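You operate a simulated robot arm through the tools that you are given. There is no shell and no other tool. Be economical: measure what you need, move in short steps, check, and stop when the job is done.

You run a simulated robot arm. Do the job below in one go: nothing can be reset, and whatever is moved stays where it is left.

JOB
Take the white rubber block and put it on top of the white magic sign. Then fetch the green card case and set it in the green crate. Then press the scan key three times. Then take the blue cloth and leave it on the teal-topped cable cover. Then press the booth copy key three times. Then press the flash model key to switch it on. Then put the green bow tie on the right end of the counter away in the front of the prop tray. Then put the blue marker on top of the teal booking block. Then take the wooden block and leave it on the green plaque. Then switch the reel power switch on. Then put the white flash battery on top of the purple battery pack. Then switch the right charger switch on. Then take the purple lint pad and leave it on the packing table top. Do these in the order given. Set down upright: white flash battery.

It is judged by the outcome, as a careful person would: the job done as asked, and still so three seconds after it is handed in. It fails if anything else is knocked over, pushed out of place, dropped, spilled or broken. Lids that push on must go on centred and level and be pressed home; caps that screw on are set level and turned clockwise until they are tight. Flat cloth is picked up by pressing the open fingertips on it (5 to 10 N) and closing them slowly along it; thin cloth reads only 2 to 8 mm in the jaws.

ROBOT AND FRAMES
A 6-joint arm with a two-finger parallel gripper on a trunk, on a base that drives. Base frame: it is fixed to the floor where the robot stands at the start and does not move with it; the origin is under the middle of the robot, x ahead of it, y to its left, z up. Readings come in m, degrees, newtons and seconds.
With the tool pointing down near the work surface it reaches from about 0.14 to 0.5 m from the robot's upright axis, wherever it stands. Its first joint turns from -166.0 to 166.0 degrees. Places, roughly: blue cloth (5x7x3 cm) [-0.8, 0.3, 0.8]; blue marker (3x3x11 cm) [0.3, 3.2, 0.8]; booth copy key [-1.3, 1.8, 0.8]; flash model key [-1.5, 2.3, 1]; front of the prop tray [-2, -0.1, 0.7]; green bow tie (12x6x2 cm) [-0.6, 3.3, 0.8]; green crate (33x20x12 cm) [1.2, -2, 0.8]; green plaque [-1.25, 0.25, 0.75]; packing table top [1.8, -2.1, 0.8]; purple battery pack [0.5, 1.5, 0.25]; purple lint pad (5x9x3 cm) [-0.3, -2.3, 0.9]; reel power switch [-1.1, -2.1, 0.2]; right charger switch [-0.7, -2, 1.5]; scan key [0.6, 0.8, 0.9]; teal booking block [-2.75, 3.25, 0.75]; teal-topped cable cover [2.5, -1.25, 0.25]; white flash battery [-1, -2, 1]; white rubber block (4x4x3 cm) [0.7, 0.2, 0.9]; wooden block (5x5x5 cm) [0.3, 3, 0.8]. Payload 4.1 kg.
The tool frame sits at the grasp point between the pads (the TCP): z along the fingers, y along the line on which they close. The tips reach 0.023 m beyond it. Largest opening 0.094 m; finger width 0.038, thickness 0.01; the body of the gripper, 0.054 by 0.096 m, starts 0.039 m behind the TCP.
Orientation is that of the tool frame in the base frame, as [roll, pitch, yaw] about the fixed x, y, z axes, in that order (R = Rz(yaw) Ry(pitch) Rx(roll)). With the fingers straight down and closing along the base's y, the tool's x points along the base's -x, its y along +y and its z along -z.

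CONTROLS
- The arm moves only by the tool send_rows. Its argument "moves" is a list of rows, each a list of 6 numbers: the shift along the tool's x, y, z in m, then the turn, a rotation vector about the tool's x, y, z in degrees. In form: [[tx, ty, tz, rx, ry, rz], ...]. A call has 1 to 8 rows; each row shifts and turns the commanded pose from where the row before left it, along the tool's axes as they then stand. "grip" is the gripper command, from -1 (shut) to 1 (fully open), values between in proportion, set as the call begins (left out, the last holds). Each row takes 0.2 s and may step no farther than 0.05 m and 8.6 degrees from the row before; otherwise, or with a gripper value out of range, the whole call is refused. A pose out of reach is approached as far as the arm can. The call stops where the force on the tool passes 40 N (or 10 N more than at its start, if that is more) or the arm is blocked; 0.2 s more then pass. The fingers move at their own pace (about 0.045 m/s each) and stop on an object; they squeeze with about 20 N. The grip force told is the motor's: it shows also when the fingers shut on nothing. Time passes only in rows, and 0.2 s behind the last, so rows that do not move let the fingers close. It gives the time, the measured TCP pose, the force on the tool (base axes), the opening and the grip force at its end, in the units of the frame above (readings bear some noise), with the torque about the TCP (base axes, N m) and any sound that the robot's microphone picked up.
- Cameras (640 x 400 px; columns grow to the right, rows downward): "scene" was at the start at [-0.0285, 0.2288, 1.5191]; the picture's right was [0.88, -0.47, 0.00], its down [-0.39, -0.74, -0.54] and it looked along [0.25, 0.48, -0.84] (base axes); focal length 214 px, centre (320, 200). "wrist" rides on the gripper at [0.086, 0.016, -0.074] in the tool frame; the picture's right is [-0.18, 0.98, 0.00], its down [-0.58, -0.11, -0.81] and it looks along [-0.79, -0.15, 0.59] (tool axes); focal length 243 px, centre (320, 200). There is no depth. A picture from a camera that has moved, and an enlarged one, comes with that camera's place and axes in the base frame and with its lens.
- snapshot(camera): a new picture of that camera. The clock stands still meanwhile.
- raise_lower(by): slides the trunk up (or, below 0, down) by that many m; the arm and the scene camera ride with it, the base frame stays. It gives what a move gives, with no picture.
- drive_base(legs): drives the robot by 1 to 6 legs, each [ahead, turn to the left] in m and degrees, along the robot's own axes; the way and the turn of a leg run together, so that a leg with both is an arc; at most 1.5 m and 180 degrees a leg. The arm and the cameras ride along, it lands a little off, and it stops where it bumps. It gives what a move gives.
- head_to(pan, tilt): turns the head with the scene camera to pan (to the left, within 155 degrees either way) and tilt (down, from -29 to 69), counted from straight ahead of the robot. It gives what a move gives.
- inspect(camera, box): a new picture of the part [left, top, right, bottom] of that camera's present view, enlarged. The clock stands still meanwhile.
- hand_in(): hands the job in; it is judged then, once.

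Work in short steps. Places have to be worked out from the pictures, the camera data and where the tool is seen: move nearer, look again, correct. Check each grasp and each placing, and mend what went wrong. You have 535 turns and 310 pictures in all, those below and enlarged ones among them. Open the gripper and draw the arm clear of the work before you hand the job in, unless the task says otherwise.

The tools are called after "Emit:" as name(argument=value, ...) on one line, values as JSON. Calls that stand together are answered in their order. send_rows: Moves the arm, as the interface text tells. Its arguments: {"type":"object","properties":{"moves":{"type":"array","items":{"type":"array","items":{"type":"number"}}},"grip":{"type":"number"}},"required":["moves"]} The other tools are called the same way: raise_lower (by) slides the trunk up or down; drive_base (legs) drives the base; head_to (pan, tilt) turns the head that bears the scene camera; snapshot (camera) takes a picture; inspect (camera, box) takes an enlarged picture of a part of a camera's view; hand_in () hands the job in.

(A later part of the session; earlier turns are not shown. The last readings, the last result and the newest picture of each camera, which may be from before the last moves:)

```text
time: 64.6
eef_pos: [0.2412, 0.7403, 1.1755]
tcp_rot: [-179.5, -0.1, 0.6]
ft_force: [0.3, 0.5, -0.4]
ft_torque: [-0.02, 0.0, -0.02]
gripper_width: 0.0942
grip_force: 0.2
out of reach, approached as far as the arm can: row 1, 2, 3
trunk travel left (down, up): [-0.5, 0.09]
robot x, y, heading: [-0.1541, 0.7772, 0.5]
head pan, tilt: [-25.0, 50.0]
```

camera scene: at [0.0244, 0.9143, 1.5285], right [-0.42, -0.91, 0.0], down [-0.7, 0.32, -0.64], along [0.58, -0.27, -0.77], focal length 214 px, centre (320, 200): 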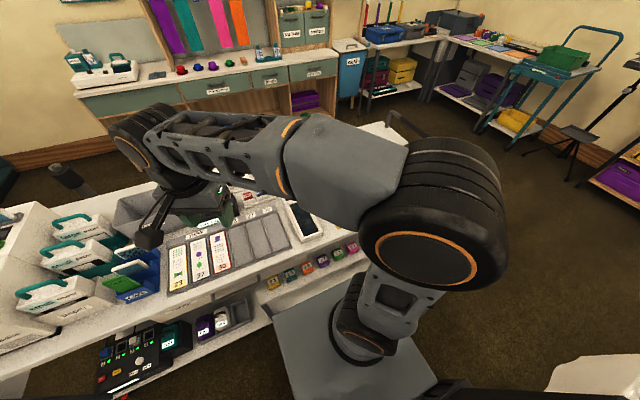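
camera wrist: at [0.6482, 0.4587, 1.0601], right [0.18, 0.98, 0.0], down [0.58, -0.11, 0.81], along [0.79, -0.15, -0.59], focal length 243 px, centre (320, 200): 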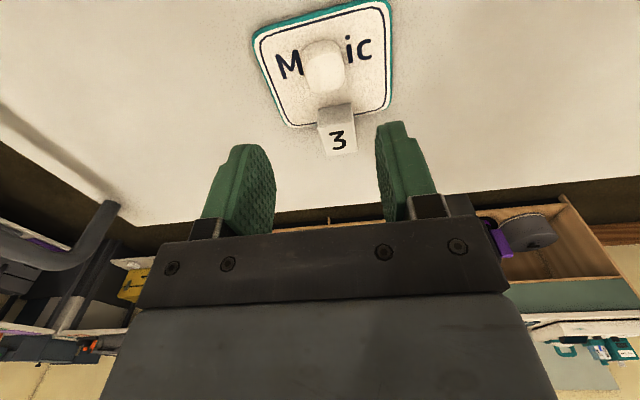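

The roll ended with the TCP at (0.24, 0.74), yaw 0. I back up another 0.13 m for room, lower the trunk, then tilt the tool forward.

Emit:
drive_base(legs=[[-0.13, 0]])

Emit:
send_rows(moves=[[0, 0.04, 0, 0, 0, 0], [0, 0.04, 0, 0, 0, 0], [0, 0, 0, 0, 8.5, 0], [0, 0, 0, 0, 8.5, 0], [0, 0, 0, 0, 8.5, 0], [0, 0, 0, 0, 8.5, 0]])

Emit:
send_rows(moves=[[0, 0, 0, 0, 8.5, 0], [0, 0, 0, 0, 8.5, 0], [0, 0, 0, 0, 8.5, 0]])

Emit:
raise_lower(by=-0.3)

Emit:
snapshot(camera="wrist")

```text
time: 65.9
eef_pos: [0.1123, 0.7405, 1.1765]
tcp_rot: [-179.5, -0.1, 1.0]
ft_force: [-0.5, 0.2, -0.1]
ft_torque: [0.0, -0.01, 0.0]
gripper_width: 0.0942
grip_force: 0.1
trunk travel left (down, up): [-0.5, 0.09]
robot x, y, heading: [-0.282, 0.7782, 0.5]
head pan, tilt: [-25.0, 50.0]
```

```text
time: 67.3
eef_pos: [0.116, 0.6613, 1.1745]
tcp_rot: [-179.4, -34.1, 0.6]
ft_force: [-1.4, -0.4, 0.5]
ft_torque: [-0.02, -0.01, 0.02]
gripper_width: 0.0943
grip_force: 0.0
trunk travel left (down, up): [-0.5, 0.09]
robot x, y, heading: [-0.2834, 0.778, 0.7]
head pan, tilt: [-25.0, 50.0]
```

```text
time: 68.1
eef_pos: [0.1144, 0.6621, 1.1744]
tcp_rot: [-179.1, -59.5, 0.1]
ft_force: [0.5, 0.2, -0.1]
ft_torque: [0.01, 0.02, 0.0]
gripper_width: 0.094
grip_force: 0.1
trunk travel left (down, up): [-0.5, 0.09]
robot x, y, heading: [-0.2872, 0.7775, 0.5]
head pan, tilt: [-25.0, 50.0]
```

```text
time: 71.1
eef_pos: [0.1153, 0.6613, 0.8746]
tcp_rot: [-179.0, -59.6, 0.0]
ft_force: [-0.2, -0.9, 0.1]
ft_torque: [0.02, -0.02, -0.05]
gripper_width: 0.0939
grip_force: 0.1
trunk travel left (down, up): [-0.2, 0.39]
robot x, y, heading: [-0.2826, 0.7767, 0.3]
head pan, tilt: [-25.0, 50.0]
```

```text
278 pictures are left
camera wrist: at [0.0953, 0.6423, 0.9866], right [-0.08, -0.98, -0.17], down [-0.99, 0.09, -0.09], along [0.11, 0.16, -0.98], focal length 243 px, centre (320, 200)
```

wrist: 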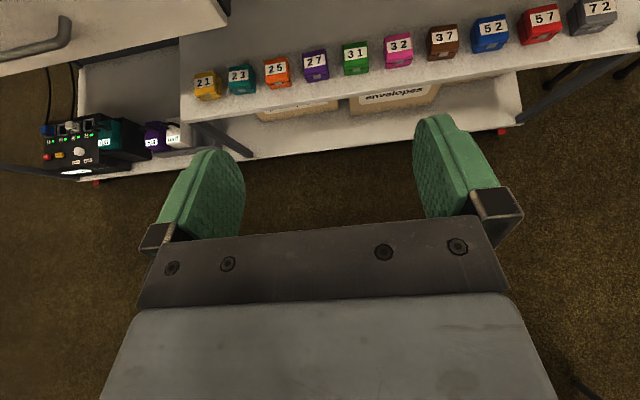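

The green case is at about (0.436, 0.623). I narrow the opening to about 74 mm (to clear neighbours), drop down and go forward to a pre-grasp point.

Emit:
send_rows(moves=[[-0.0395, 0.0062, 0.0232, 0, 0, 0], [-0.0395, 0.0062, 0.0232, 0, 0, 0], [-0.0395, 0.0062, 0.0232, 0, 0, 0], [-0.0395, 0.0062, 0.0232, 0, 0, 0], [-0.0395, 0.0062, 0.0232, 0, 0, 0], [-0.0395, 0.0062, 0.0232, 0, 0, 0]], grip=0.575)

Emit:
send_rows(moves=[[0.0247, 0, 0.042, 0, 0, 0], [0.0247, 0, 0.042, 0, 0, 0], [0.0247, 0, 0.042, 0, 0, 0], [0.0247, 0, 0.042, 0, 0, 0]])

Emit:
snapshot(camera="wrist")

```text
time: 72.5
eef_pos: [0.1345, 0.6127, 0.602]
tcp_rot: [-179.0, -59.6, 0.0]
ft_force: [0.5, 0.1, 0.5]
ft_torque: [0.01, 0.0, 0.01]
gripper_width: 0.0739
grip_force: 0.0
out of reach, approached as far as the arm can: row 2, 3, 4
trunk travel left (down, up): [-0.2, 0.39]
robot x, y, heading: [-0.2842, 0.7815, 0.7]
head pan, tilt: [-25.0, 50.0]
```

```text
time: 73.5
eef_pos: [0.3286, 0.6169, 0.6069]
tcp_rot: [-178.8, -59.6, -0.1]
ft_force: [-0.1, 0.8, 0.8]
ft_torque: [-0.02, 0.01, 0.01]
gripper_width: 0.074
grip_force: 0.1
trunk travel left (down, up): [-0.2, 0.39]
robot x, y, heading: [-0.2822, 0.7774, 0.6]
head pan, tilt: [-25.0, 50.0]
```

```text
277 pictures are left
camera wrist: at [0.3081, 0.5976, 0.7179], right [-0.08, -0.98, -0.17], down [-0.99, 0.09, -0.09], along [0.11, 0.16, -0.98], focal length 243 px, centre (320, 200)
```

wrist: 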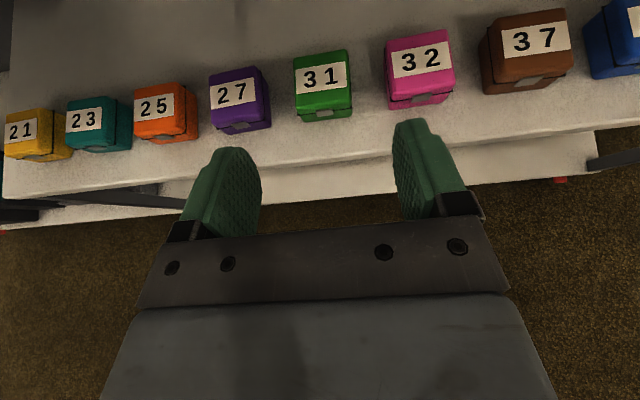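

Aligned within 5 mm. I advance along the tool axis in small steps.

Emit:
send_rows(moves=[[-0.005, -0.0047, 0.03, 0, 0, 0], [-0.005, 0, 0.035, 0, 0, 0], [-0.003, 0, 0.03, 0, 0, 0]])

Emit:
snapshot(camera="wrist")

```text
time: 74.3
eef_pos: [0.4029, 0.6243, 0.5477]
tcp_rot: [-179.0, -59.7, 0.1]
ft_force: [0.2, 0.7, -0.4]
ft_torque: [0.0, -0.01, 0.02]
gripper_width: 0.0739
grip_force: 0.0
trunk travel left (down, up): [-0.2, 0.39]
robot x, y, heading: [-0.278, 0.775, 0.7]
head pan, tilt: [-25.0, 50.0]
```

```text
276 pictures are left
camera wrist: at [0.3828, 0.6054, 0.6588], right [-0.08, -0.98, -0.17], down [-0.99, 0.09, -0.09], along [0.11, 0.16, -0.98], focal length 243 px, centre (320, 200)
```

wrist: 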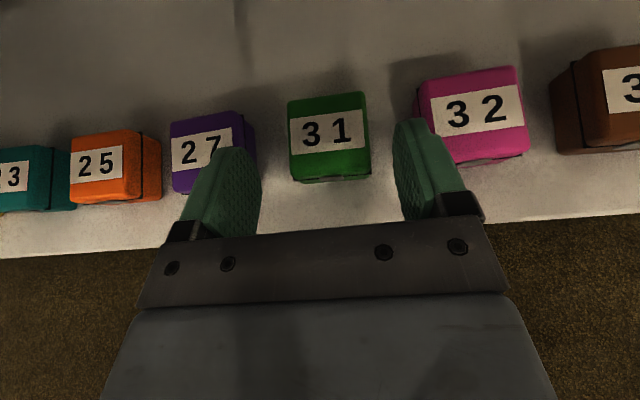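

The gaps at the neighbours are tight with this opening, so I narrow to 62 mm (still about 9 mm clear each side of the case), then advance.

Emit:
send_rows(moves=[[0, 0, 0, 0, 0, 0], [0, 0, 0, 0, 0, 0]], grip=0.32)

Emit:
send_rows(moves=[[0, 0, 0.012, 0, 0, 0], [0, 0, 0.01, 0, 0, 0]])

Emit:
snapshot(camera="wrist")

```text
time: 74.9
eef_pos: [0.4031, 0.6252, 0.548]
tcp_rot: [-179.0, -59.6, -0.1]
ft_force: [-0.4, -0.7, -0.6]
ft_torque: [0.04, 0.01, 0.02]
gripper_width: 0.062
grip_force: 0.1
trunk travel left (down, up): [-0.2, 0.39]
robot x, y, heading: [-0.2804, 0.7762, 0.9]
head pan, tilt: [-25.0, 50.0]
```

```text
time: 75.5
eef_pos: [0.423, 0.6252, 0.5359]
tcp_rot: [-178.9, -59.5, -0.1]
ft_force: [-0.3, 0.3, 0.4]
ft_torque: [-0.06, -0.03, -0.01]
gripper_width: 0.0619
grip_force: 0.0
trunk travel left (down, up): [-0.2, 0.39]
robot x, y, heading: [-0.2797, 0.7772, 0.6]
head pan, tilt: [-25.0, 50.0]
```

```text
275 pictures are left
camera wrist: at [0.4022, 0.6057, 0.6477], right [-0.08, -0.98, -0.17], down [-0.99, 0.09, -0.09], along [0.11, 0.16, -0.98], focal length 243 px, centre (320, 200)
```

wrist: 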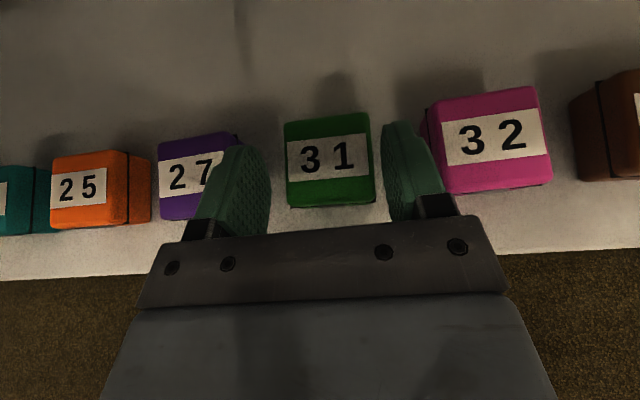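

Fingers straddle the case. A bit further, then close.

Emit:
send_rows(moves=[[-0.002, 0, 0.008, 0, 0, 0]])

Emit:
send_rows(moves=[[0, 0, 0, 0, 0, 0], [0, 0, 0, 0, 0, 0], [0, 0, 0, 0, 0, 0], [0, 0, 0, 0, 0, 0]], grip=-1)

Emit:
snapshot(camera="wrist")

```text
time: 75.9
eef_pos: [0.4281, 0.6236, 0.5299]
tcp_rot: [-179.0, -59.6, 0.0]
ft_force: [0.8, 0.1, 0.3]
ft_torque: [-0.03, -0.01, 0.04]
gripper_width: 0.0619
grip_force: 0.1
trunk travel left (down, up): [-0.2, 0.39]
robot x, y, heading: [-0.2844, 0.7796, 0.6]
head pan, tilt: [-25.0, 50.0]
```

```text
time: 76.9
eef_pos: [0.4271, 0.6239, 0.5302]
tcp_rot: [-179.0, -59.5, 0.0]
ft_force: [-0.8, 0.3, 0.3]
ft_torque: [-0.04, 0.02, -0.03]
gripper_width: 0.0517
grip_force: 20.2
trunk travel left (down, up): [-0.2, 0.39]
robot x, y, heading: [-0.2825, 0.7749, 0.7]
head pan, tilt: [-25.0, 50.0]
```

```text
274 pictures are left
camera wrist: at [0.4079, 0.6057, 0.6417], right [-0.08, -0.98, -0.17], down [-0.99, 0.09, -0.09], along [0.11, 0.16, -0.98], focal length 243 px, centre (320, 200)
```

wrist: 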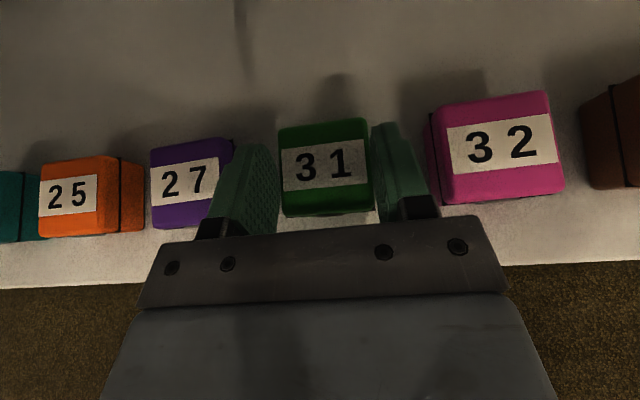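

Gripped at 52 mm. Lift slightly and withdraw.

Emit:
send_rows(moves=[[0.0173, 0, -0.0101, 0, 0, 0], [0.0173, 0, -0.0101, 0, 0, 0], [-0.0223, 0, -0.038, 0, 0, 0], [-0.0223, 0, -0.038, 0, 0, 0], [-0.0223, 0, -0.038, 0, 0, 0], [-0.0223, 0, -0.038, 0, 0, 0], [-0.0223, 0, -0.038, 0, 0, 0]])

Emit:
snapshot(camera="wrist")

```text
time: 78.5
eef_pos: [0.2088, 0.621, 0.5709]
tcp_rot: [-179.0, -59.6, 0.0]
ft_force: [0.6, -0.1, 0.4]
ft_torque: [-0.03, -0.01, 0.03]
gripper_width: 0.0513
grip_force: 20.1
trunk travel left (down, up): [-0.2, 0.39]
robot x, y, heading: [-0.2778, 0.7732, 0.7]
head pan, tilt: [-25.0, 50.0]
```

```text
273 pictures are left
camera wrist: at [0.1892, 0.6028, 0.6824], right [-0.08, -0.98, -0.17], down [-0.99, 0.09, -0.09], along [0.11, 0.16, -0.98], focal length 243 px, centre (320, 200)
```

wrist: 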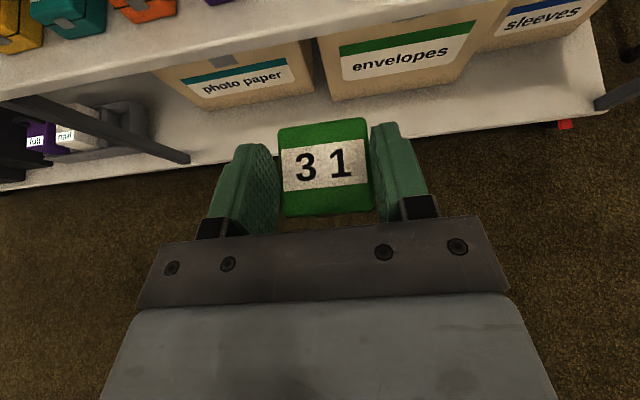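

The case is held well. I raise the trunk fully and the arm a little, then drive out between counter and prop table toward the crate.

Emit:
raise_lower(by=0.38)

Emit:
send_rows(moves=[[0.04, 0, -0.025, 0, 0, 0], [0.04, 0, -0.025, 0, 0, 0]])

Emit:
drive_base(legs=[[0.26, 0], [0, -88.5], [1.5, 0]])

Emit:
head_to(pan=35, tilt=30)

Emit:
snapshot(camera="scene")

```text
time: 82.2
eef_pos: [0.21, 0.6213, 0.9506]
tcp_rot: [-179.0, -59.6, 0.0]
ft_force: [0.5, -0.5, 0.2]
ft_torque: [-0.04, 0.01, -0.04]
gripper_width: 0.0514
grip_force: 20.5
trunk travel left (down, up): [-0.58, 0.01]
robot x, y, heading: [-0.2823, 0.7782, 0.7]
head pan, tilt: [-25.0, 50.0]
```

```text
time: 82.8
eef_pos: [0.2044, 0.6219, 1.0471]
tcp_rot: [-178.8, -59.6, 0.0]
ft_force: [0.0, -0.1, -0.9]
ft_torque: [0.01, 0.02, -0.01]
gripper_width: 0.0515
grip_force: 19.7
trunk travel left (down, up): [-0.58, 0.01]
robot x, y, heading: [-0.2858, 0.7787, 0.7]
head pan, tilt: [-25.0, 50.0]
```

```text
time: 95.5
eef_pos: [-0.1311, -1.2332, 1.0481]
tcp_rot: [-179.1, -59.8, -89.0]
ft_force: [-0.4, -0.7, -0.5]
ft_torque: [0.02, 0.04, -0.06]
gripper_width: 0.0515
grip_force: 20.2
trunk travel left (down, up): [-0.58, 0.01]
robot x, y, heading: [0.017, -0.7422, -88.6]
head pan, tilt: [-25.0, 50.0]
```

```text
time: 96.8
eef_pos: [-0.1302, -1.2315, 1.0474]
tcp_rot: [-179.0, -59.7, -89.0]
ft_force: [-0.1, 0.7, -0.9]
ft_torque: [0.03, -0.02, 0.02]
gripper_width: 0.0509
grip_force: 19.3
trunk travel left (down, up): [-0.58, 0.01]
robot x, y, heading: [0.0177, -0.7371, -88.3]
head pan, tilt: [35.0, 30.0]
```

```text
272 pictures are left
camera scene: at [0.2337, -0.7478, 1.6381], right [-0.8, -0.6, 0.0], down [-0.3, 0.4, -0.87], along [0.52, -0.69, -0.5], focal length 214 px, centre (320, 200)
```

scene: 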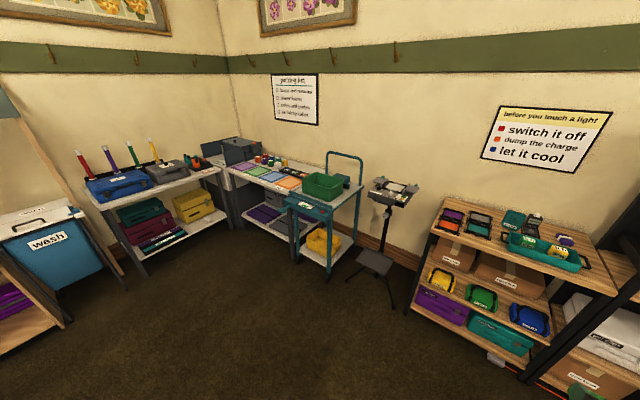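

Crate sits on the teal cart at about (1.13, -2.0). I drive to in front of it, staying back from the cart's handle, and look.

Emit:
drive_base(legs=[[0, 69], [1.2, 0], [0, -70.5]])

Emit:
head_to(pan=-5, tilt=45)

Emit:
snapshot(camera="scene")

```text
time: 109.0
eef_pos: [0.9896, -1.5995, 1.0462]
tcp_rot: [-179.1, -59.6, -89.9]
ft_force: [0.7, -0.3, -0.8]
ft_torque: [-0.02, 0.02, -0.03]
gripper_width: 0.0514
grip_force: 19.5
trunk travel left (down, up): [-0.58, 0.01]
robot x, y, heading: [1.1418, -1.113, -89.1]
head pan, tilt: [35.0, 30.0]
```

```text
time: 110.0
eef_pos: [0.9887, -1.6005, 1.048]
tcp_rot: [-179.0, -59.6, -89.8]
ft_force: [-1.0, 0.4, -0.3]
ft_torque: [0.03, 0.02, 0.01]
gripper_width: 0.0514
grip_force: 20.3
trunk travel left (down, up): [-0.58, 0.01]
robot x, y, heading: [1.1453, -1.1111, -89.0]
head pan, tilt: [-5.0, 45.0]
```

```text
271 pictures are left
camera scene: at [1.3012, -1.1291, 1.6155], right [-1.0, 0.07, 0.0], down [0.05, 0.71, -0.71], along [-0.05, -0.71, -0.71], focal length 214 px, centre (320, 200)
```

scene: 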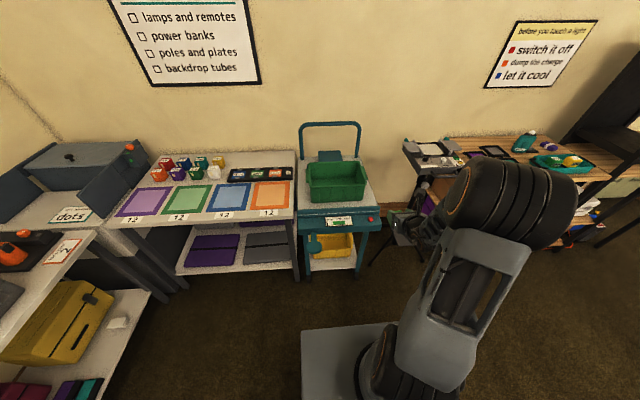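

Emit:
inspect(camera="scene", box=[270, 110, 430, 210])

```text
4.00 times, centred on (350, 160) of scene
camera zoom: at [1.3012, -1.1291, 1.6155], right [-1.0, 0.07, 0.0], down [0.05, 0.71, -0.71], along [-0.05, -0.71, -0.71], focal length 858 px, centre (200, 360)
```

zoom: 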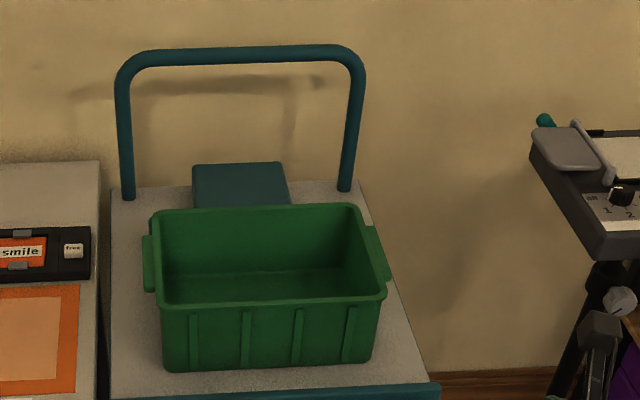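

Crate centre is about (1.15, -2.06), rim about z 0.887. I steepen the tool to 60° below horizontal, centre it in x, then drive closer.

Emit:
send_rows(moves=[[0, -0.039, 0, 0, -7.5, 0], [0, -0.039, 0, 0, -7.5, 0], [0, -0.039, 0, 0, -7.5, 0], [0, -0.039, 0, 0, -7.5, 0]])

Emit:
drive_base(legs=[[0.36, 0]])

Emit:
snapshot(camera="wrist")

Emit:
snapshot(camera="scene")

```text
time: 111.0
eef_pos: [1.1303, -1.5993, 1.0485]
tcp_rot: [-177.5, -33.4, -89.8]
ft_force: [0.1, -0.3, -0.4]
ft_torque: [0.0, 0.03, -0.02]
gripper_width: 0.0513
grip_force: 20.0
out of reach, approached as far as the arm can: row 4
trunk travel left (down, up): [-0.58, 0.01]
robot x, y, heading: [1.1402, -1.1058, -89.0]
head pan, tilt: [-5.0, 45.0]
```

```text
time: 113.4
eef_pos: [1.1294, -1.9603, 1.0465]
tcp_rot: [-177.7, -33.1, -89.7]
ft_force: [-0.1, -1.1, -1.1]
ft_torque: [0.03, -0.04, 0.01]
gripper_width: 0.0513
grip_force: 19.4
trunk travel left (down, up): [-0.58, 0.01]
robot x, y, heading: [1.1472, -1.4734, -89.4]
head pan, tilt: [-5.0, 45.0]
```

```text
269 pictures are left
camera wrist: at [1.1103, -1.9926, 1.1554], right [-0.98, 0.13, -0.13], down [0.07, 0.93, 0.36], along [0.17, 0.34, -0.92], focal length 243 px, centre (320, 200)
```

wrist: 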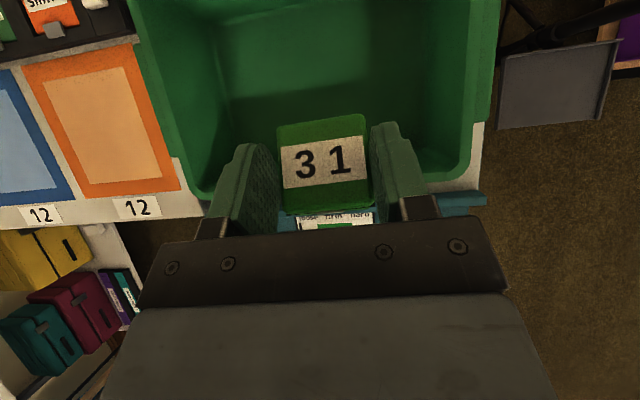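

```text
268 pictures are left
camera scene: at [1.3052, -1.4918, 1.6155], right [-1.0, 0.08, 0.0], down [0.06, 0.71, -0.71], along [-0.06, -0.7, -0.71], focal length 214 px, centre (320, 200)
```

scene: 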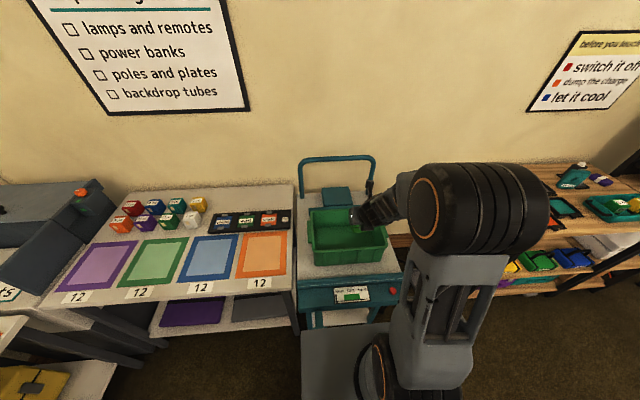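

Centred in x. I move forward over the crate and lower with the trunk most of the way.

Emit:
send_rows(moves=[[0.0307, 0, 0.02, 0, 0, 0], [0.0307, 0, 0.02, 0, 0, 0], [0.0307, 0, 0.02, 0, 0, 0]])

Emit:
raise_lower(by=-0.14)

Emit:
snapshot(camera="wrist")

```text
time: 114.2
eef_pos: [1.1308, -2.0694, 1.0465]
tcp_rot: [-177.7, -33.2, -89.7]
ft_force: [-0.3, 0.7, 0.1]
ft_torque: [0.01, -0.04, 0.02]
gripper_width: 0.0514
grip_force: 20.0
trunk travel left (down, up): [-0.58, 0.01]
robot x, y, heading: [1.1463, -1.4691, -89.8]
head pan, tilt: [-5.0, 45.0]
```

```text
time: 115.8
eef_pos: [1.1305, -2.0685, 0.9068]
tcp_rot: [-177.7, -33.2, -89.7]
ft_force: [1.1, 0.2, -1.5]
ft_torque: [-0.05, 0.01, -0.04]
gripper_width: 0.0514
grip_force: 19.7
trunk travel left (down, up): [-0.44, 0.15]
robot x, y, heading: [1.1468, -1.4726, -89.5]
head pan, tilt: [-5.0, 45.0]
```

```text
267 pictures are left
camera wrist: at [1.1114, -2.1015, 1.0156], right [-0.98, 0.13, -0.13], down [0.07, 0.93, 0.36], along [0.17, 0.34, -0.92], focal length 243 px, centre (320, 200)
```

wrist: 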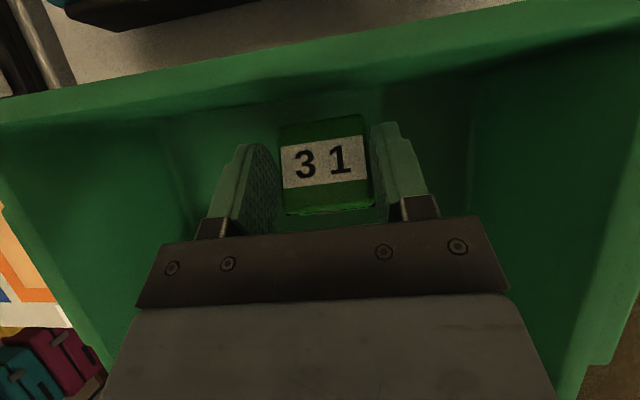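

The crate's centre is nearer y≈-2.02; I shift back 3 cm and continue down in small steps.

Emit:
send_rows(moves=[[-0.0398, 0, 0.0098, 0, 0, 0], [-0.0055, 0, 0.0084, 0, 0, 0]])

Emit:
send_rows(moves=[[-0.0055, 0, 0.0084, 0, 0, 0]])

Emit:
send_rows(moves=[[-0.0055, 0, 0.0084, 0, 0, 0]])

Emit:
snapshot(camera="wrist")

Emit:
inspect(camera="scene", box=[280, 150, 440, 290])

```text
time: 116.4
eef_pos: [1.1297, -2.0406, 0.8698]
tcp_rot: [-177.8, -33.5, -89.7]
ft_force: [0.9, 0.0, 10.6]
ft_torque: [-0.15, 0.21, 0.01]
gripper_width: 0.0512
grip_force: 19.8
trunk travel left (down, up): [-0.44, 0.15]
robot x, y, heading: [1.1459, -1.4722, -89.7]
head pan, tilt: [-5.0, 45.0]
```

```text
time: 116.8
eef_pos: [1.1312, -2.0406, 0.86]
tcp_rot: [-177.8, -33.4, -89.7]
ft_force: [0.9, 1.8, 16.7]
ft_torque: [-0.17, 0.24, 0.03]
gripper_width: 0.0515
grip_force: 20.1
trunk travel left (down, up): [-0.44, 0.15]
robot x, y, heading: [1.1453, -1.4736, -89.6]
head pan, tilt: [-5.0, 45.0]
```

```text
time: 117.2
eef_pos: [1.1314, -2.0409, 0.8496]
tcp_rot: [-177.7, -33.4, -89.8]
ft_force: [-1.1, 7.2, 23.1]
ft_torque: [-0.12, 0.29, -0.09]
gripper_width: 0.0521
grip_force: 20.1
trunk travel left (down, up): [-0.44, 0.15]
robot x, y, heading: [1.147, -1.4736, -89.9]
head pan, tilt: [-5.0, 45.0]
```

```text
266 pictures are left
camera wrist: at [1.1126, -2.0733, 0.9584], right [-0.98, 0.13, -0.13], down [0.07, 0.93, 0.36], along [0.17, 0.34, -0.92], focal length 243 px, centre (320, 200)
```

wrist: 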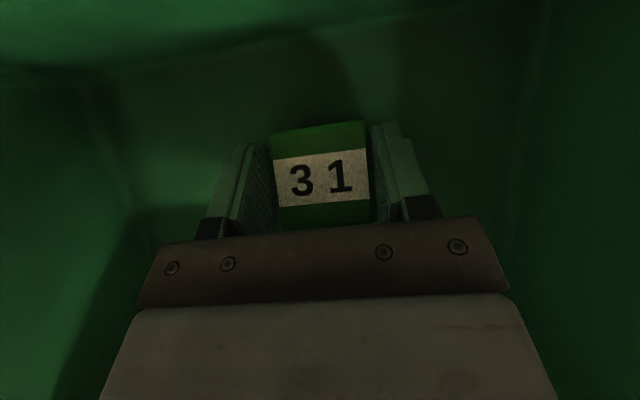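

```text
2.86 times, centred on (360, 220) of scene
camera zoom: at [1.3051, -1.4885, 1.4757], right [-1.0, 0.08, 0.0], down [0.06, 0.7, -0.71], along [-0.06, -0.71, -0.71], focal length 613 px, centre (206, 143)
```

zoom: 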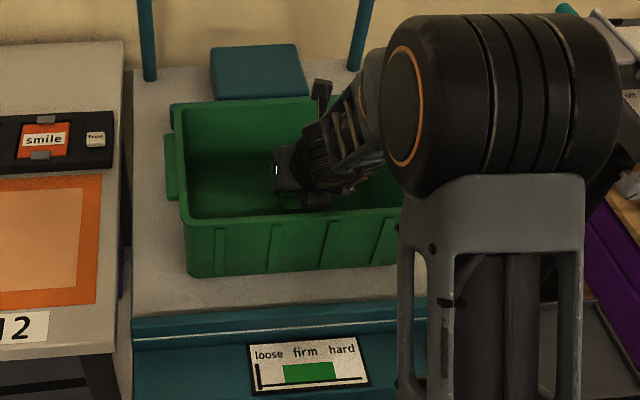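

The case is in contact with the crate bottom. Relieve slightly and open, then rise.

Emit:
send_rows(moves=[[0.0055, 0, -0.0084, 0, 0, 0], [0, 0, 0, 0, 0, 0]])

Emit:
send_rows(moves=[[0, 0, 0, 0, 0, 0], [0, 0, 0, 0, 0, 0], [0.014, 0, -0.021, 0, 0, 0], [0.0219, 0, -0.0335, 0, 0, 0], [0.0219, 0, -0.0335, 0, 0, 0], [0.0219, 0, -0.0335, 0, 0, 0], [0.0219, 0, -0.0335, 0, 0, 0]], grip=0.7)

Emit:
snapshot(camera="wrist")

```text
time: 117.8
eef_pos: [1.1314, -2.0419, 0.857]
tcp_rot: [-177.7, -33.1, -89.8]
ft_force: [0.7, -0.4, 1.2]
ft_torque: [0.02, -0.01, -0.02]
gripper_width: 0.0516
grip_force: 20.0
trunk travel left (down, up): [-0.44, 0.15]
robot x, y, heading: [1.1478, -1.4708, -89.5]
head pan, tilt: [-5.0, 45.0]
```

```text
time: 119.4
eef_pos: [1.1265, -2.0397, 1.0424]
tcp_rot: [-177.6, -33.2, -89.8]
ft_force: [0.5, -0.5, 0.1]
ft_torque: [0.02, -0.01, 0.01]
gripper_width: 0.0798
grip_force: 0.1
trunk travel left (down, up): [-0.44, 0.15]
robot x, y, heading: [1.1449, -1.4726, -89.6]
head pan, tilt: [-5.0, 45.0]
```

```text
264 pictures are left
camera wrist: at [1.1076, -2.0737, 1.1507], right [-0.98, 0.13, -0.13], down [0.07, 0.93, 0.36], along [0.17, 0.34, -0.92], focal length 243 px, centre (320, 200)
```

wrist: 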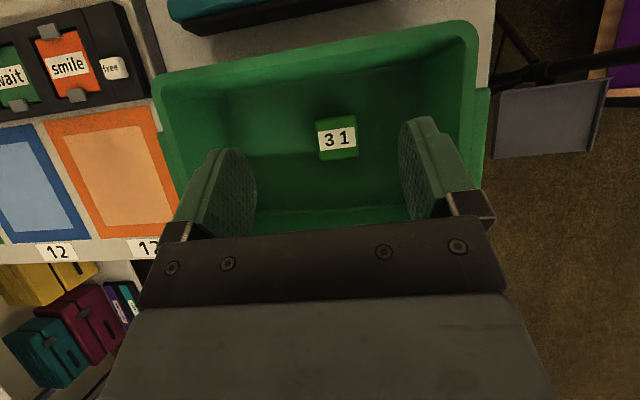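

Case sits upright in the crate. I back away, raise, and bring the tool back to pointing straight down with the wrist unwound.

Emit:
drive_base(legs=[[-0.36, 0]])

Emit:
send_rows(moves=[[0, 0, 0, 0, -8.3, 0], [0, 0, 0, 0, -8.3, 0], [0, 0, 0, 0, -8.3, 0], [0, 0, 0, 0, -8.3, 0], [0, 0, 0, 0, 0, -8.5], [0, 0, 0, 0, 0, -8.5], [0, 0, 0, 0, 0, -8.5], [0, 0, 0, 0, 0, -8.5]], grip=-1)

Emit:
send_rows(moves=[[0, 0, 0, 0, 0, -8.5], [0, 0, 0, 0, 0, -8.5], [0, 0, 0, 0, 0, -8.5], [0, 0, 0, 0, 0, -8.5], [0, 0, 0, 0, 0, -8.5], [0, 0, 0, 0, 0, -8.5], [0, 0, 0, 0, 0, -8.5], [0, 0, 0, 0, 0, -8.5]])

Emit:
send_rows(moves=[[0, 0, 0, 0, 0, -8.5], [0, 0, 0, 0, 0, -8.5], [0, 0, 0, 0, 0, -8.5], [0, 0, 0, 0, 0, -8.5], [0, 0, 0, 0, 0, -8.5], [0, 0, 0, 0, 0, -8.5], [0, 0, 0, 0, 0, -8.5], [0, 0, 0, 0, 0, -8.5]])

```text
time: 121.7
eef_pos: [1.1246, -1.6895, 1.0416]
tcp_rot: [-177.7, -33.2, -89.7]
ft_force: [-0.9, -0.1, 0.1]
ft_torque: [-0.01, 0.01, 0.01]
gripper_width: 0.0799
grip_force: 0.1
trunk travel left (down, up): [-0.44, 0.15]
robot x, y, heading: [1.1444, -1.125, -89.7]
head pan, tilt: [-5.0, 45.0]
```

```text
time: 123.5
eef_pos: [1.1076, -1.6877, 1.0411]
tcp_rot: [-178.4, -1.1, -54.4]
ft_force: [-0.9, 0.3, 0.0]
ft_torque: [0.0, -0.01, 0.03]
gripper_width: 0.0
grip_force: 20.0
out of reach, approached as far as the arm can: row 3, 4
trunk travel left (down, up): [-0.44, 0.15]
robot x, y, heading: [1.1473, -1.1182, -89.6]
head pan, tilt: [-5.0, 45.0]
```

```text
time: 125.3
eef_pos: [1.1063, -1.6873, 1.0406]
tcp_rot: [179.5, -1.8, 13.7]
ft_force: [0.6, -0.3, 0.3]
ft_torque: [-0.01, -0.02, 0.0]
gripper_width: 0.0001
grip_force: 19.2
trunk travel left (down, up): [-0.44, 0.15]
robot x, y, heading: [1.1421, -1.1201, -89.3]
head pan, tilt: [-5.0, 45.0]
```

```text
time: 127.1
eef_pos: [1.1071, -1.6874, 1.0396]
tcp_rot: [178.1, -0.3, 81.7]
ft_force: [-0.7, -0.4, -0.2]
ft_torque: [0.03, -0.01, 0.02]
gripper_width: 0.0001
grip_force: 19.8
trunk travel left (down, up): [-0.44, 0.15]
robot x, y, heading: [1.1475, -1.1225, -89.4]
head pan, tilt: [-5.0, 45.0]
```

Level the small tilt, pull the arm in and drive back to the corridor alongside the counter.

Emit:
send_rows(moves=[[0.04, 0, -0.02, 1.9, 0, 0], [0.04, 0, -0.02, 0, 0, 0], [0.04, 0, -0.02, 0, 0, 0], [0.04, 0, 0, 0, 0, 0]])

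Emit:
drive_base(legs=[[0, -115], [1.26, 0], [0, -67]])

```text
time: 128.1
eef_pos: [1.129, -1.5281, 1.1033]
tcp_rot: [179.9, -0.4, 81.5]
ft_force: [-0.7, 0.6, -0.8]
ft_torque: [0.03, 0.0, -0.02]
gripper_width: 0.0
grip_force: 20.2
trunk travel left (down, up): [-0.44, 0.15]
robot x, y, heading: [1.145, -1.1209, -89.7]
head pan, tilt: [-5.0, 45.0]
```

```text
time: 142.2
eef_pos: [0.0224, -0.1881, 1.1018]
tcp_rot: [179.9, -0.3, -101.0]
ft_force: [-0.1, 1.3, -0.8]
ft_torque: [-0.03, 0.02, 0.0]
gripper_width: 0.0
grip_force: 19.7
trunk travel left (down, up): [-0.44, 0.15]
robot x, y, heading: [-0.0071, -0.5944, 87.9]
head pan, tilt: [-5.0, 45.0]
```

Now drive up the corridor and look at the scanner on the counter.

Emit:
drive_base(legs=[[1.25, 0]])

Emit:
head_to(pan=-70, tilt=50)

Emit:
snapshot(camera="scene")

```text
time: 148.6
eef_pos: [0.1051, 1.0629, 1.1034]
tcp_rot: [-180.0, -0.3, -103.1]
ft_force: [0.5, -0.2, 0.3]
ft_torque: [0.01, 0.03, -0.02]
gripper_width: 0.0001
grip_force: 20.0
trunk travel left (down, up): [-0.44, 0.15]
robot x, y, heading: [0.0619, 0.6552, 85.9]
head pan, tilt: [-5.0, 45.0]
```

```text
time: 149.9
eef_pos: [0.104, 1.0625, 1.1033]
tcp_rot: [180.0, -0.3, -103.0]
ft_force: [-0.7, 0.2, -1.1]
ft_torque: [-0.01, -0.01, 0.02]
gripper_width: 0.0
grip_force: 19.6
trunk travel left (down, up): [-0.44, 0.15]
robot x, y, heading: [0.0557, 0.6556, 85.8]
head pan, tilt: [-70.0, 50.0]
```

```text
263 pictures are left
camera scene: at [-0.0392, 0.6306, 1.4686], right [0.27, -0.96, 0.0], down [-0.74, -0.21, -0.64], along [0.62, 0.18, -0.77], focal length 214 px, centre (320, 200)
```

scene: 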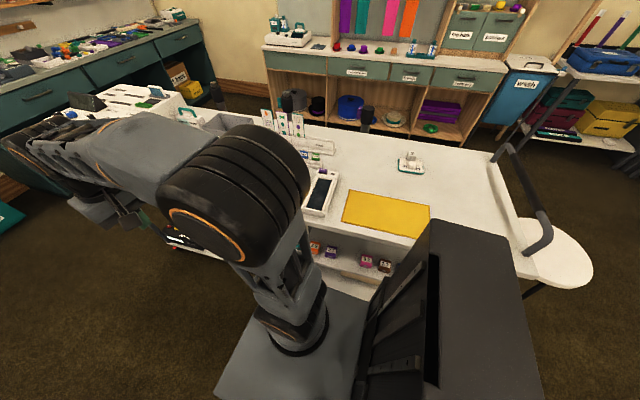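

Emit:
inspect(camera="scene", box=[270, 130, 390, 230])

```text
4.00 times, centred on (330, 180) of scene
camera zoom: at [-0.0392, 0.6306, 1.4686], right [0.27, -0.96, 0.0], down [-0.74, -0.21, -0.64], along [0.62, 0.18, -0.77], focal length 858 px, centre (280, 280)
```

zoom: 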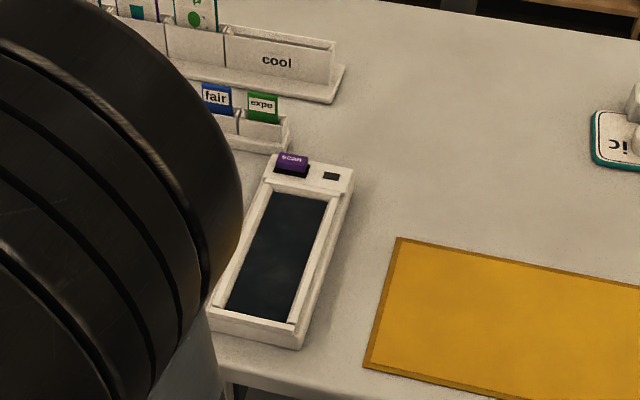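

The purple "scan" key is at about (0.575, 0.795, 0.89). I bring the closed gripper above it.

Emit:
send_rows(moves=[[0.0129, -0.0433, 0, 0, 0, 0], [0.0129, -0.0433, 0, 0, 0, 0], [0.0129, -0.0433, 0, 0, 0, 0], [0.0129, -0.0433, 0, 0, 0, 0], [0.0129, -0.0433, 0, 0, 0, 0], [0.0129, -0.0433, 0, 0, 0, 0]])

Emit:
send_rows(moves=[[0.0129, -0.0433, 0, 0, 0, 0], [0.0129, -0.0433, 0, 0, 0, 0], [0.0129, -0.0433, 0, 0, 0, 0], [0.0129, -0.0433, 0, 0, 0, 0], [0.0129, -0.0433, 0, 0, 0, 0], [0.0129, -0.0433, 0, 0, 0, 0], [0, 0, 0.04, 0, 0, 0], [0, 0, 0.04, 0, 0, 0]])

Emit:
snapshot(camera="wrist")

```text
time: 151.3
eef_pos: [0.3439, 0.9277, 1.1028]
tcp_rot: [-180.0, -0.3, -102.9]
ft_force: [0.1, -0.1, 0.4]
ft_torque: [0.01, 0.01, 0.02]
gripper_width: 0.0
grip_force: 20.0
trunk travel left (down, up): [-0.44, 0.15]
robot x, y, heading: [0.061, 0.657, 85.9]
head pan, tilt: [-70.0, 50.0]
```

```text
time: 153.1
eef_pos: [0.5738, 0.7929, 1.025]
tcp_rot: [-180.0, -0.3, -103.1]
ft_force: [-0.1, -0.6, 0.4]
ft_torque: [-0.03, 0.0, 0.01]
gripper_width: 0.0003
grip_force: 20.4
trunk travel left (down, up): [-0.44, 0.15]
robot x, y, heading: [0.0554, 0.6601, 85.6]
head pan, tilt: [-70.0, 50.0]
```

```text
261 pictures are left
camera wrist: at [0.5394, 0.7117, 1.0989], right [-0.92, 0.4, 0.0], down [0.24, 0.55, 0.8], along [0.32, 0.74, -0.59], focal length 243 px, centre (320, 200)
```

wrist: 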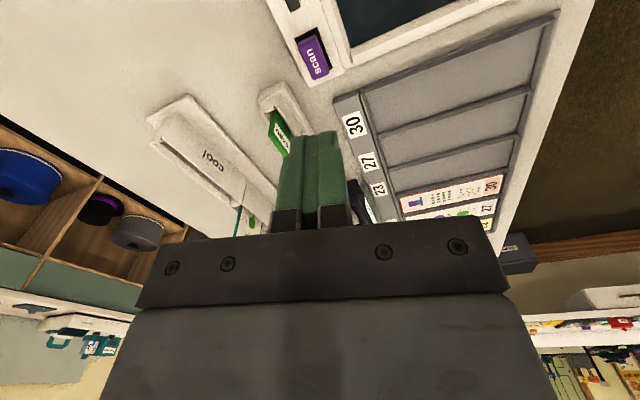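

Refined key position about (0.583, 0.796), top about 0.883. I correct and descend to just above it.

Emit:
send_rows(moves=[[-0.005, -0.008, 0.045, 0, 0, 0], [0, 0, 0.045, 0, 0, 0]])

Emit:
snapshot(camera="wrist")

Emit:
inspect(camera="scene", box=[270, 130, 390, 230])

```text
time: 153.7
eef_pos: [0.5839, 0.7975, 0.9331]
tcp_rot: [-180.0, -0.2, -103.0]
ft_force: [0.3, -0.6, 0.5]
ft_torque: [-0.05, -0.02, -0.03]
gripper_width: 0.0
grip_force: 19.9
trunk travel left (down, up): [-0.44, 0.15]
robot x, y, heading: [0.0561, 0.6566, 85.8]
head pan, tilt: [-70.0, 50.0]
```

```text
260 pictures are left
camera wrist: at [0.5479, 0.7163, 1.007], right [-0.92, 0.4, 0.0], down [0.24, 0.55, 0.8], along [0.32, 0.74, -0.6], focal length 243 px, centre (320, 200)
```

wrist: 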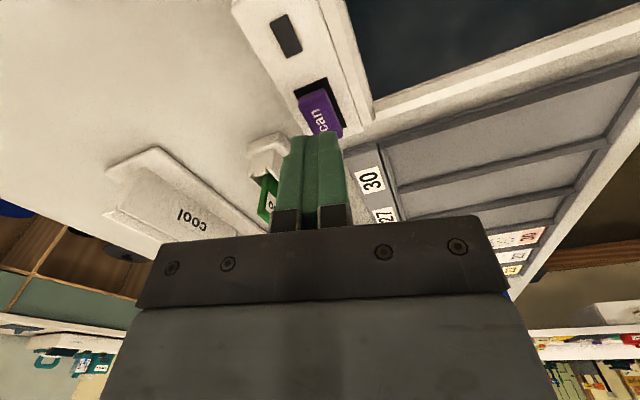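

```text
4.00 times, centred on (330, 180) of scene
camera zoom: at [-0.0385, 0.6306, 1.4687], right [0.27, -0.96, 0.0], down [-0.74, -0.21, -0.64], along [0.62, 0.18, -0.77], focal length 858 px, centre (280, 280)
```

zoom: 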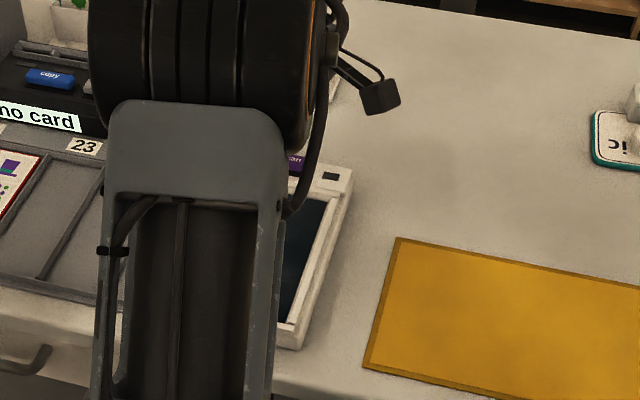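

Tips are over the key. Descend slowly until it clicks.

Emit:
send_rows(moves=[[0, 0, 0.01, 0, 0, 0], [0, 0, 0.006, 0, 0, 0]])

Emit:
send_rows(moves=[[0, 0, 0.004, 0, 0, 0]])

Emit:
send_rows(moves=[[0, 0, 0.004, 0, 0, 0]])

```text
time: 154.3
eef_pos: [0.5839, 0.7975, 0.9174]
tcp_rot: [-180.0, -0.4, -102.9]
ft_force: [-0.6, 0.3, 0.6]
ft_torque: [0.0, -0.01, 0.02]
gripper_width: 0.0
grip_force: 20.7
trunk travel left (down, up): [-0.44, 0.15]
robot x, y, heading: [0.0561, 0.6567, 86.0]
head pan, tilt: [-70.0, 50.0]
```

```text
time: 154.7
eef_pos: [0.5836, 0.7968, 0.9138]
tcp_rot: [180.0, -0.4, -103.0]
ft_force: [-0.2, 1.3, 2.1]
ft_torque: [0.03, 0.03, 0.02]
gripper_width: 0.0
grip_force: 20.3
trunk travel left (down, up): [-0.44, 0.15]
robot x, y, heading: [0.0566, 0.6537, 85.9]
head pan, tilt: [-70.0, 50.0]
heard: click
```

```text
time: 155.1
eef_pos: [0.584, 0.7966, 0.9123]
tcp_rot: [-179.7, -0.2, -103.0]
ft_force: [-0.2, 2.6, 16.1]
ft_torque: [0.21, 0.02, 0.0]
gripper_width: 0.0
grip_force: 19.9
trunk travel left (down, up): [-0.44, 0.15]
robot x, y, heading: [0.055, 0.6548, 85.8]
head pan, tilt: [-70.0, 50.0]
```

One click heard. Release by rising 12 mm, then press again.

Emit:
send_rows(moves=[[0, 0, -0.012, 0, 0, 0], [0, 0, -0.004, 0, 0, 0], [0, 0, 0, 0, 0, 0]])

Emit:
send_rows(moves=[[0, 0, 0.006, 0, 0, 0], [0, 0, 0.006, 0, 0, 0], [0, 0, 0.002, 0, 0, 0]])

Emit:
send_rows(moves=[[0, 0, -0.012, 0, 0, 0], [0, 0, -0.004, 0, 0, 0], [0, 0, 0, 0, 0, 0]])

```text
time: 155.9
eef_pos: [0.5847, 0.798, 0.9241]
tcp_rot: [180.0, -0.4, -103.0]
ft_force: [0.7, 0.6, 0.4]
ft_torque: [-0.01, -0.02, 0.0]
gripper_width: 0.0
grip_force: 19.6
trunk travel left (down, up): [-0.44, 0.15]
robot x, y, heading: [0.0552, 0.6573, 86.0]
head pan, tilt: [-70.0, 50.0]
```

```text
time: 156.7
eef_pos: [0.5839, 0.7962, 0.9123]
tcp_rot: [-180.0, -0.2, -102.9]
ft_force: [0.5, -1.0, 6.5]
ft_torque: [0.04, -0.03, 0.01]
gripper_width: 0.0
grip_force: 19.8
trunk travel left (down, up): [-0.44, 0.15]
robot x, y, heading: [0.0599, 0.6593, 85.9]
head pan, tilt: [-70.0, 50.0]
heard: click
```

```text
time: 157.5
eef_pos: [0.5843, 0.7973, 0.9267]
tcp_rot: [179.9, -0.3, -103.0]
ft_force: [0.3, 0.4, 0.7]
ft_torque: [-0.01, 0.0, 0.0]
gripper_width: 0.0001
grip_force: 19.8
trunk travel left (down, up): [-0.44, 0.15]
robot x, y, heading: [0.0591, 0.6544, 86.0]
head pan, tilt: [-70.0, 50.0]
```

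Two clicks. Third press, then rise clear.

Emit:
send_rows(moves=[[0, 0, 0.007, 0, 0, 0], [0, 0, 0.006, 0, 0, 0], [0, 0, 0.003, 0, 0, 0]])

Emit:
send_rows(moves=[[0, 0, -0.012, 0, 0, 0], [0, 0, -0.04, 0, 0, 0], [0, 0, -0.05, 0, 0, 0], [0, 0, -0.05, 0, 0, 0]])

Emit:
snapshot(camera="wrist")

```text
time: 158.3
eef_pos: [0.5851, 0.7973, 0.9123]
tcp_rot: [-180.0, -0.3, -103.1]
ft_force: [-1.4, 0.5, 8.3]
ft_torque: [0.1, 0.05, 0.04]
gripper_width: 0.0
grip_force: 19.9
trunk travel left (down, up): [-0.44, 0.15]
robot x, y, heading: [0.0586, 0.658, 85.9]
head pan, tilt: [-70.0, 50.0]
heard: click
```

```text
time: 159.3
eef_pos: [0.5867, 0.7974, 1.0622]
tcp_rot: [-180.0, -0.3, -103.0]
ft_force: [-0.1, 0.3, -0.4]
ft_torque: [-0.05, 0.01, 0.0]
gripper_width: 0.0
grip_force: 19.6
trunk travel left (down, up): [-0.44, 0.15]
robot x, y, heading: [0.0565, 0.6578, 86.0]
head pan, tilt: [-70.0, 50.0]
```

```text
258 pictures are left
camera wrist: at [0.5518, 0.7156, 1.1373], right [-0.92, 0.4, 0.0], down [0.24, 0.55, 0.8], along [0.32, 0.74, -0.6], focal length 243 px, centre (320, 200)
```

wrist: 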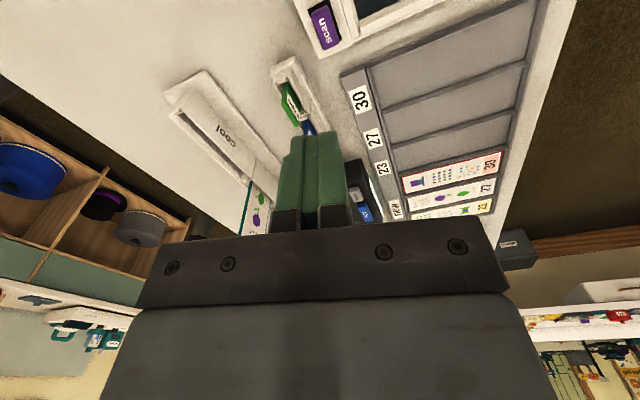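

Three clicks done. Next the blue cloth on the prop table. I swing the arm back and drive around to the table's north side.

Emit:
send_rows(moves=[[-0.0129, 0.0433, 0, 0, 0, 0], [-0.0129, 0.0433, 0, 0, 0, 0], [-0.0129, 0.0433, 0, 0, 0, 0], [-0.0129, 0.0433, 0, 0, 0, 0], [-0.0129, 0.0433, 0, 0, 0, 0], [-0.0129, 0.0433, 0, 0, 0, 0]])

Emit:
send_rows(moves=[[-0.0129, 0.0433, 0, 0, 0, 0], [-0.0129, 0.0433, 0, 0, 0, 0], [-0.0129, 0.0433, 0, 0, 0, 0], [-0.0129, 0.0433, 0, 0, 0, 0], [-0.0129, 0.0433, 0, 0, 0, 0]])

Emit:
drive_base(legs=[[0, 24], [0.5, 0], [0, 96], [0.78, 0], [0, 64]])

Emit:
head_to(pan=0, tilt=45)

Emit:
snapshot(camera="scene")

```text
time: 160.7
eef_pos: [0.3488, 0.9292, 1.0641]
tcp_rot: [-180.0, -0.3, -103.0]
ft_force: [0.1, 0.8, 0.6]
ft_torque: [-0.03, 0.02, -0.02]
gripper_width: 0.0001
grip_force: 19.6
trunk travel left (down, up): [-0.44, 0.15]
robot x, y, heading: [0.0586, 0.6542, 85.7]
head pan, tilt: [-70.0, 50.0]
```

```text
time: 161.9
eef_pos: [0.1519, 1.0436, 1.0616]
tcp_rot: [180.0, -0.3, -103.0]
ft_force: [-0.2, -0.3, -0.2]
ft_torque: [0.0, 0.0, -0.02]
gripper_width: 0.0003
grip_force: 19.5
trunk travel left (down, up): [-0.44, 0.15]
robot x, y, heading: [0.0576, 0.6571, 85.9]
head pan, tilt: [-70.0, 50.0]
```

```text
time: 176.7
eef_pos: [-0.8839, 0.4201, 1.0604]
tcp_rot: [180.0, -0.4, 80.8]
ft_force: [-0.2, -0.3, -0.3]
ft_torque: [-0.02, 0.06, -0.01]
gripper_width: 0.0
grip_force: 20.0
trunk travel left (down, up): [-0.44, 0.15]
robot x, y, heading: [-0.815, 0.8136, -90.1]
head pan, tilt: [-70.0, 50.0]
```

```text
time: 178.1
eef_pos: [-0.884, 0.4207, 1.0619]
tcp_rot: [-179.9, -0.4, 80.9]
ft_force: [0.4, -0.2, 0.8]
ft_torque: [0.0, -0.02, 0.03]
gripper_width: 0.0001
grip_force: 19.6
trunk travel left (down, up): [-0.44, 0.15]
robot x, y, heading: [-0.8162, 0.8161, -90.2]
head pan, tilt: [0.0, 45.0]
```

```text
257 pictures are left
camera scene: at [-0.6503, 0.7916, 1.4755], right [-1.0, 0.01, 0.0], down [0.0, 0.71, -0.71], along [0.0, -0.71, -0.71], focal length 214 px, centre (320, 200)
```

scene: 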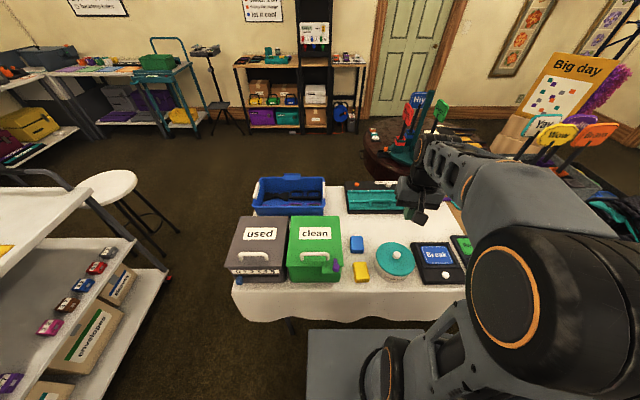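

The blue item at pixel (357,243) works out near (-0.79, 0.34, 0.8): the blue cloth. Zoom in.

Emit:
inspect(camera="scene", box=[280, 200, 440, 300])

Emit:
snapshot(camera="wrist")

```text
4.00 times, centred on (360, 250) of scene
camera zoom: at [-0.6503, 0.7916, 1.4755], right [-1.0, 0.01, 0.0], down [0.0, 0.71, -0.71], along [0.0, -0.71, -0.71], focal length 858 px, centre (160, 0)
```

zoom: 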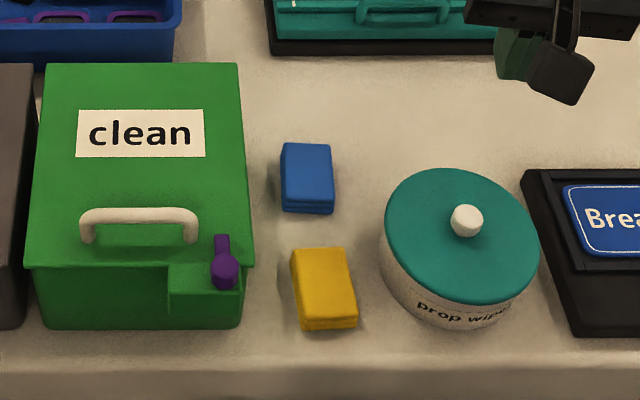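

```text
255 pictures are left
camera wrist: at [-0.8544, 0.5017, 1.1361], right [0.94, -0.34, 0.0], down [-0.2, -0.56, 0.8], along [-0.27, -0.76, -0.6], focal length 243 px, centre (320, 200)
```

wrist: 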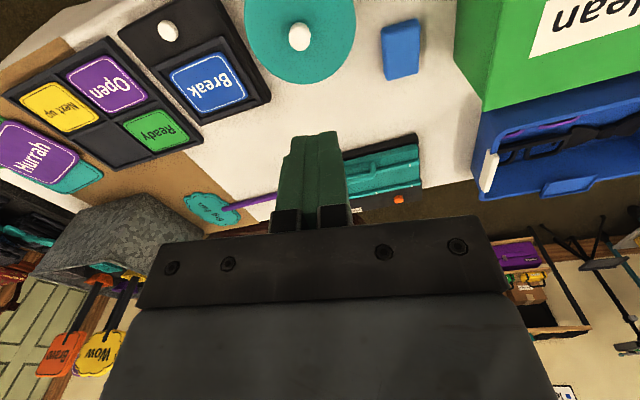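

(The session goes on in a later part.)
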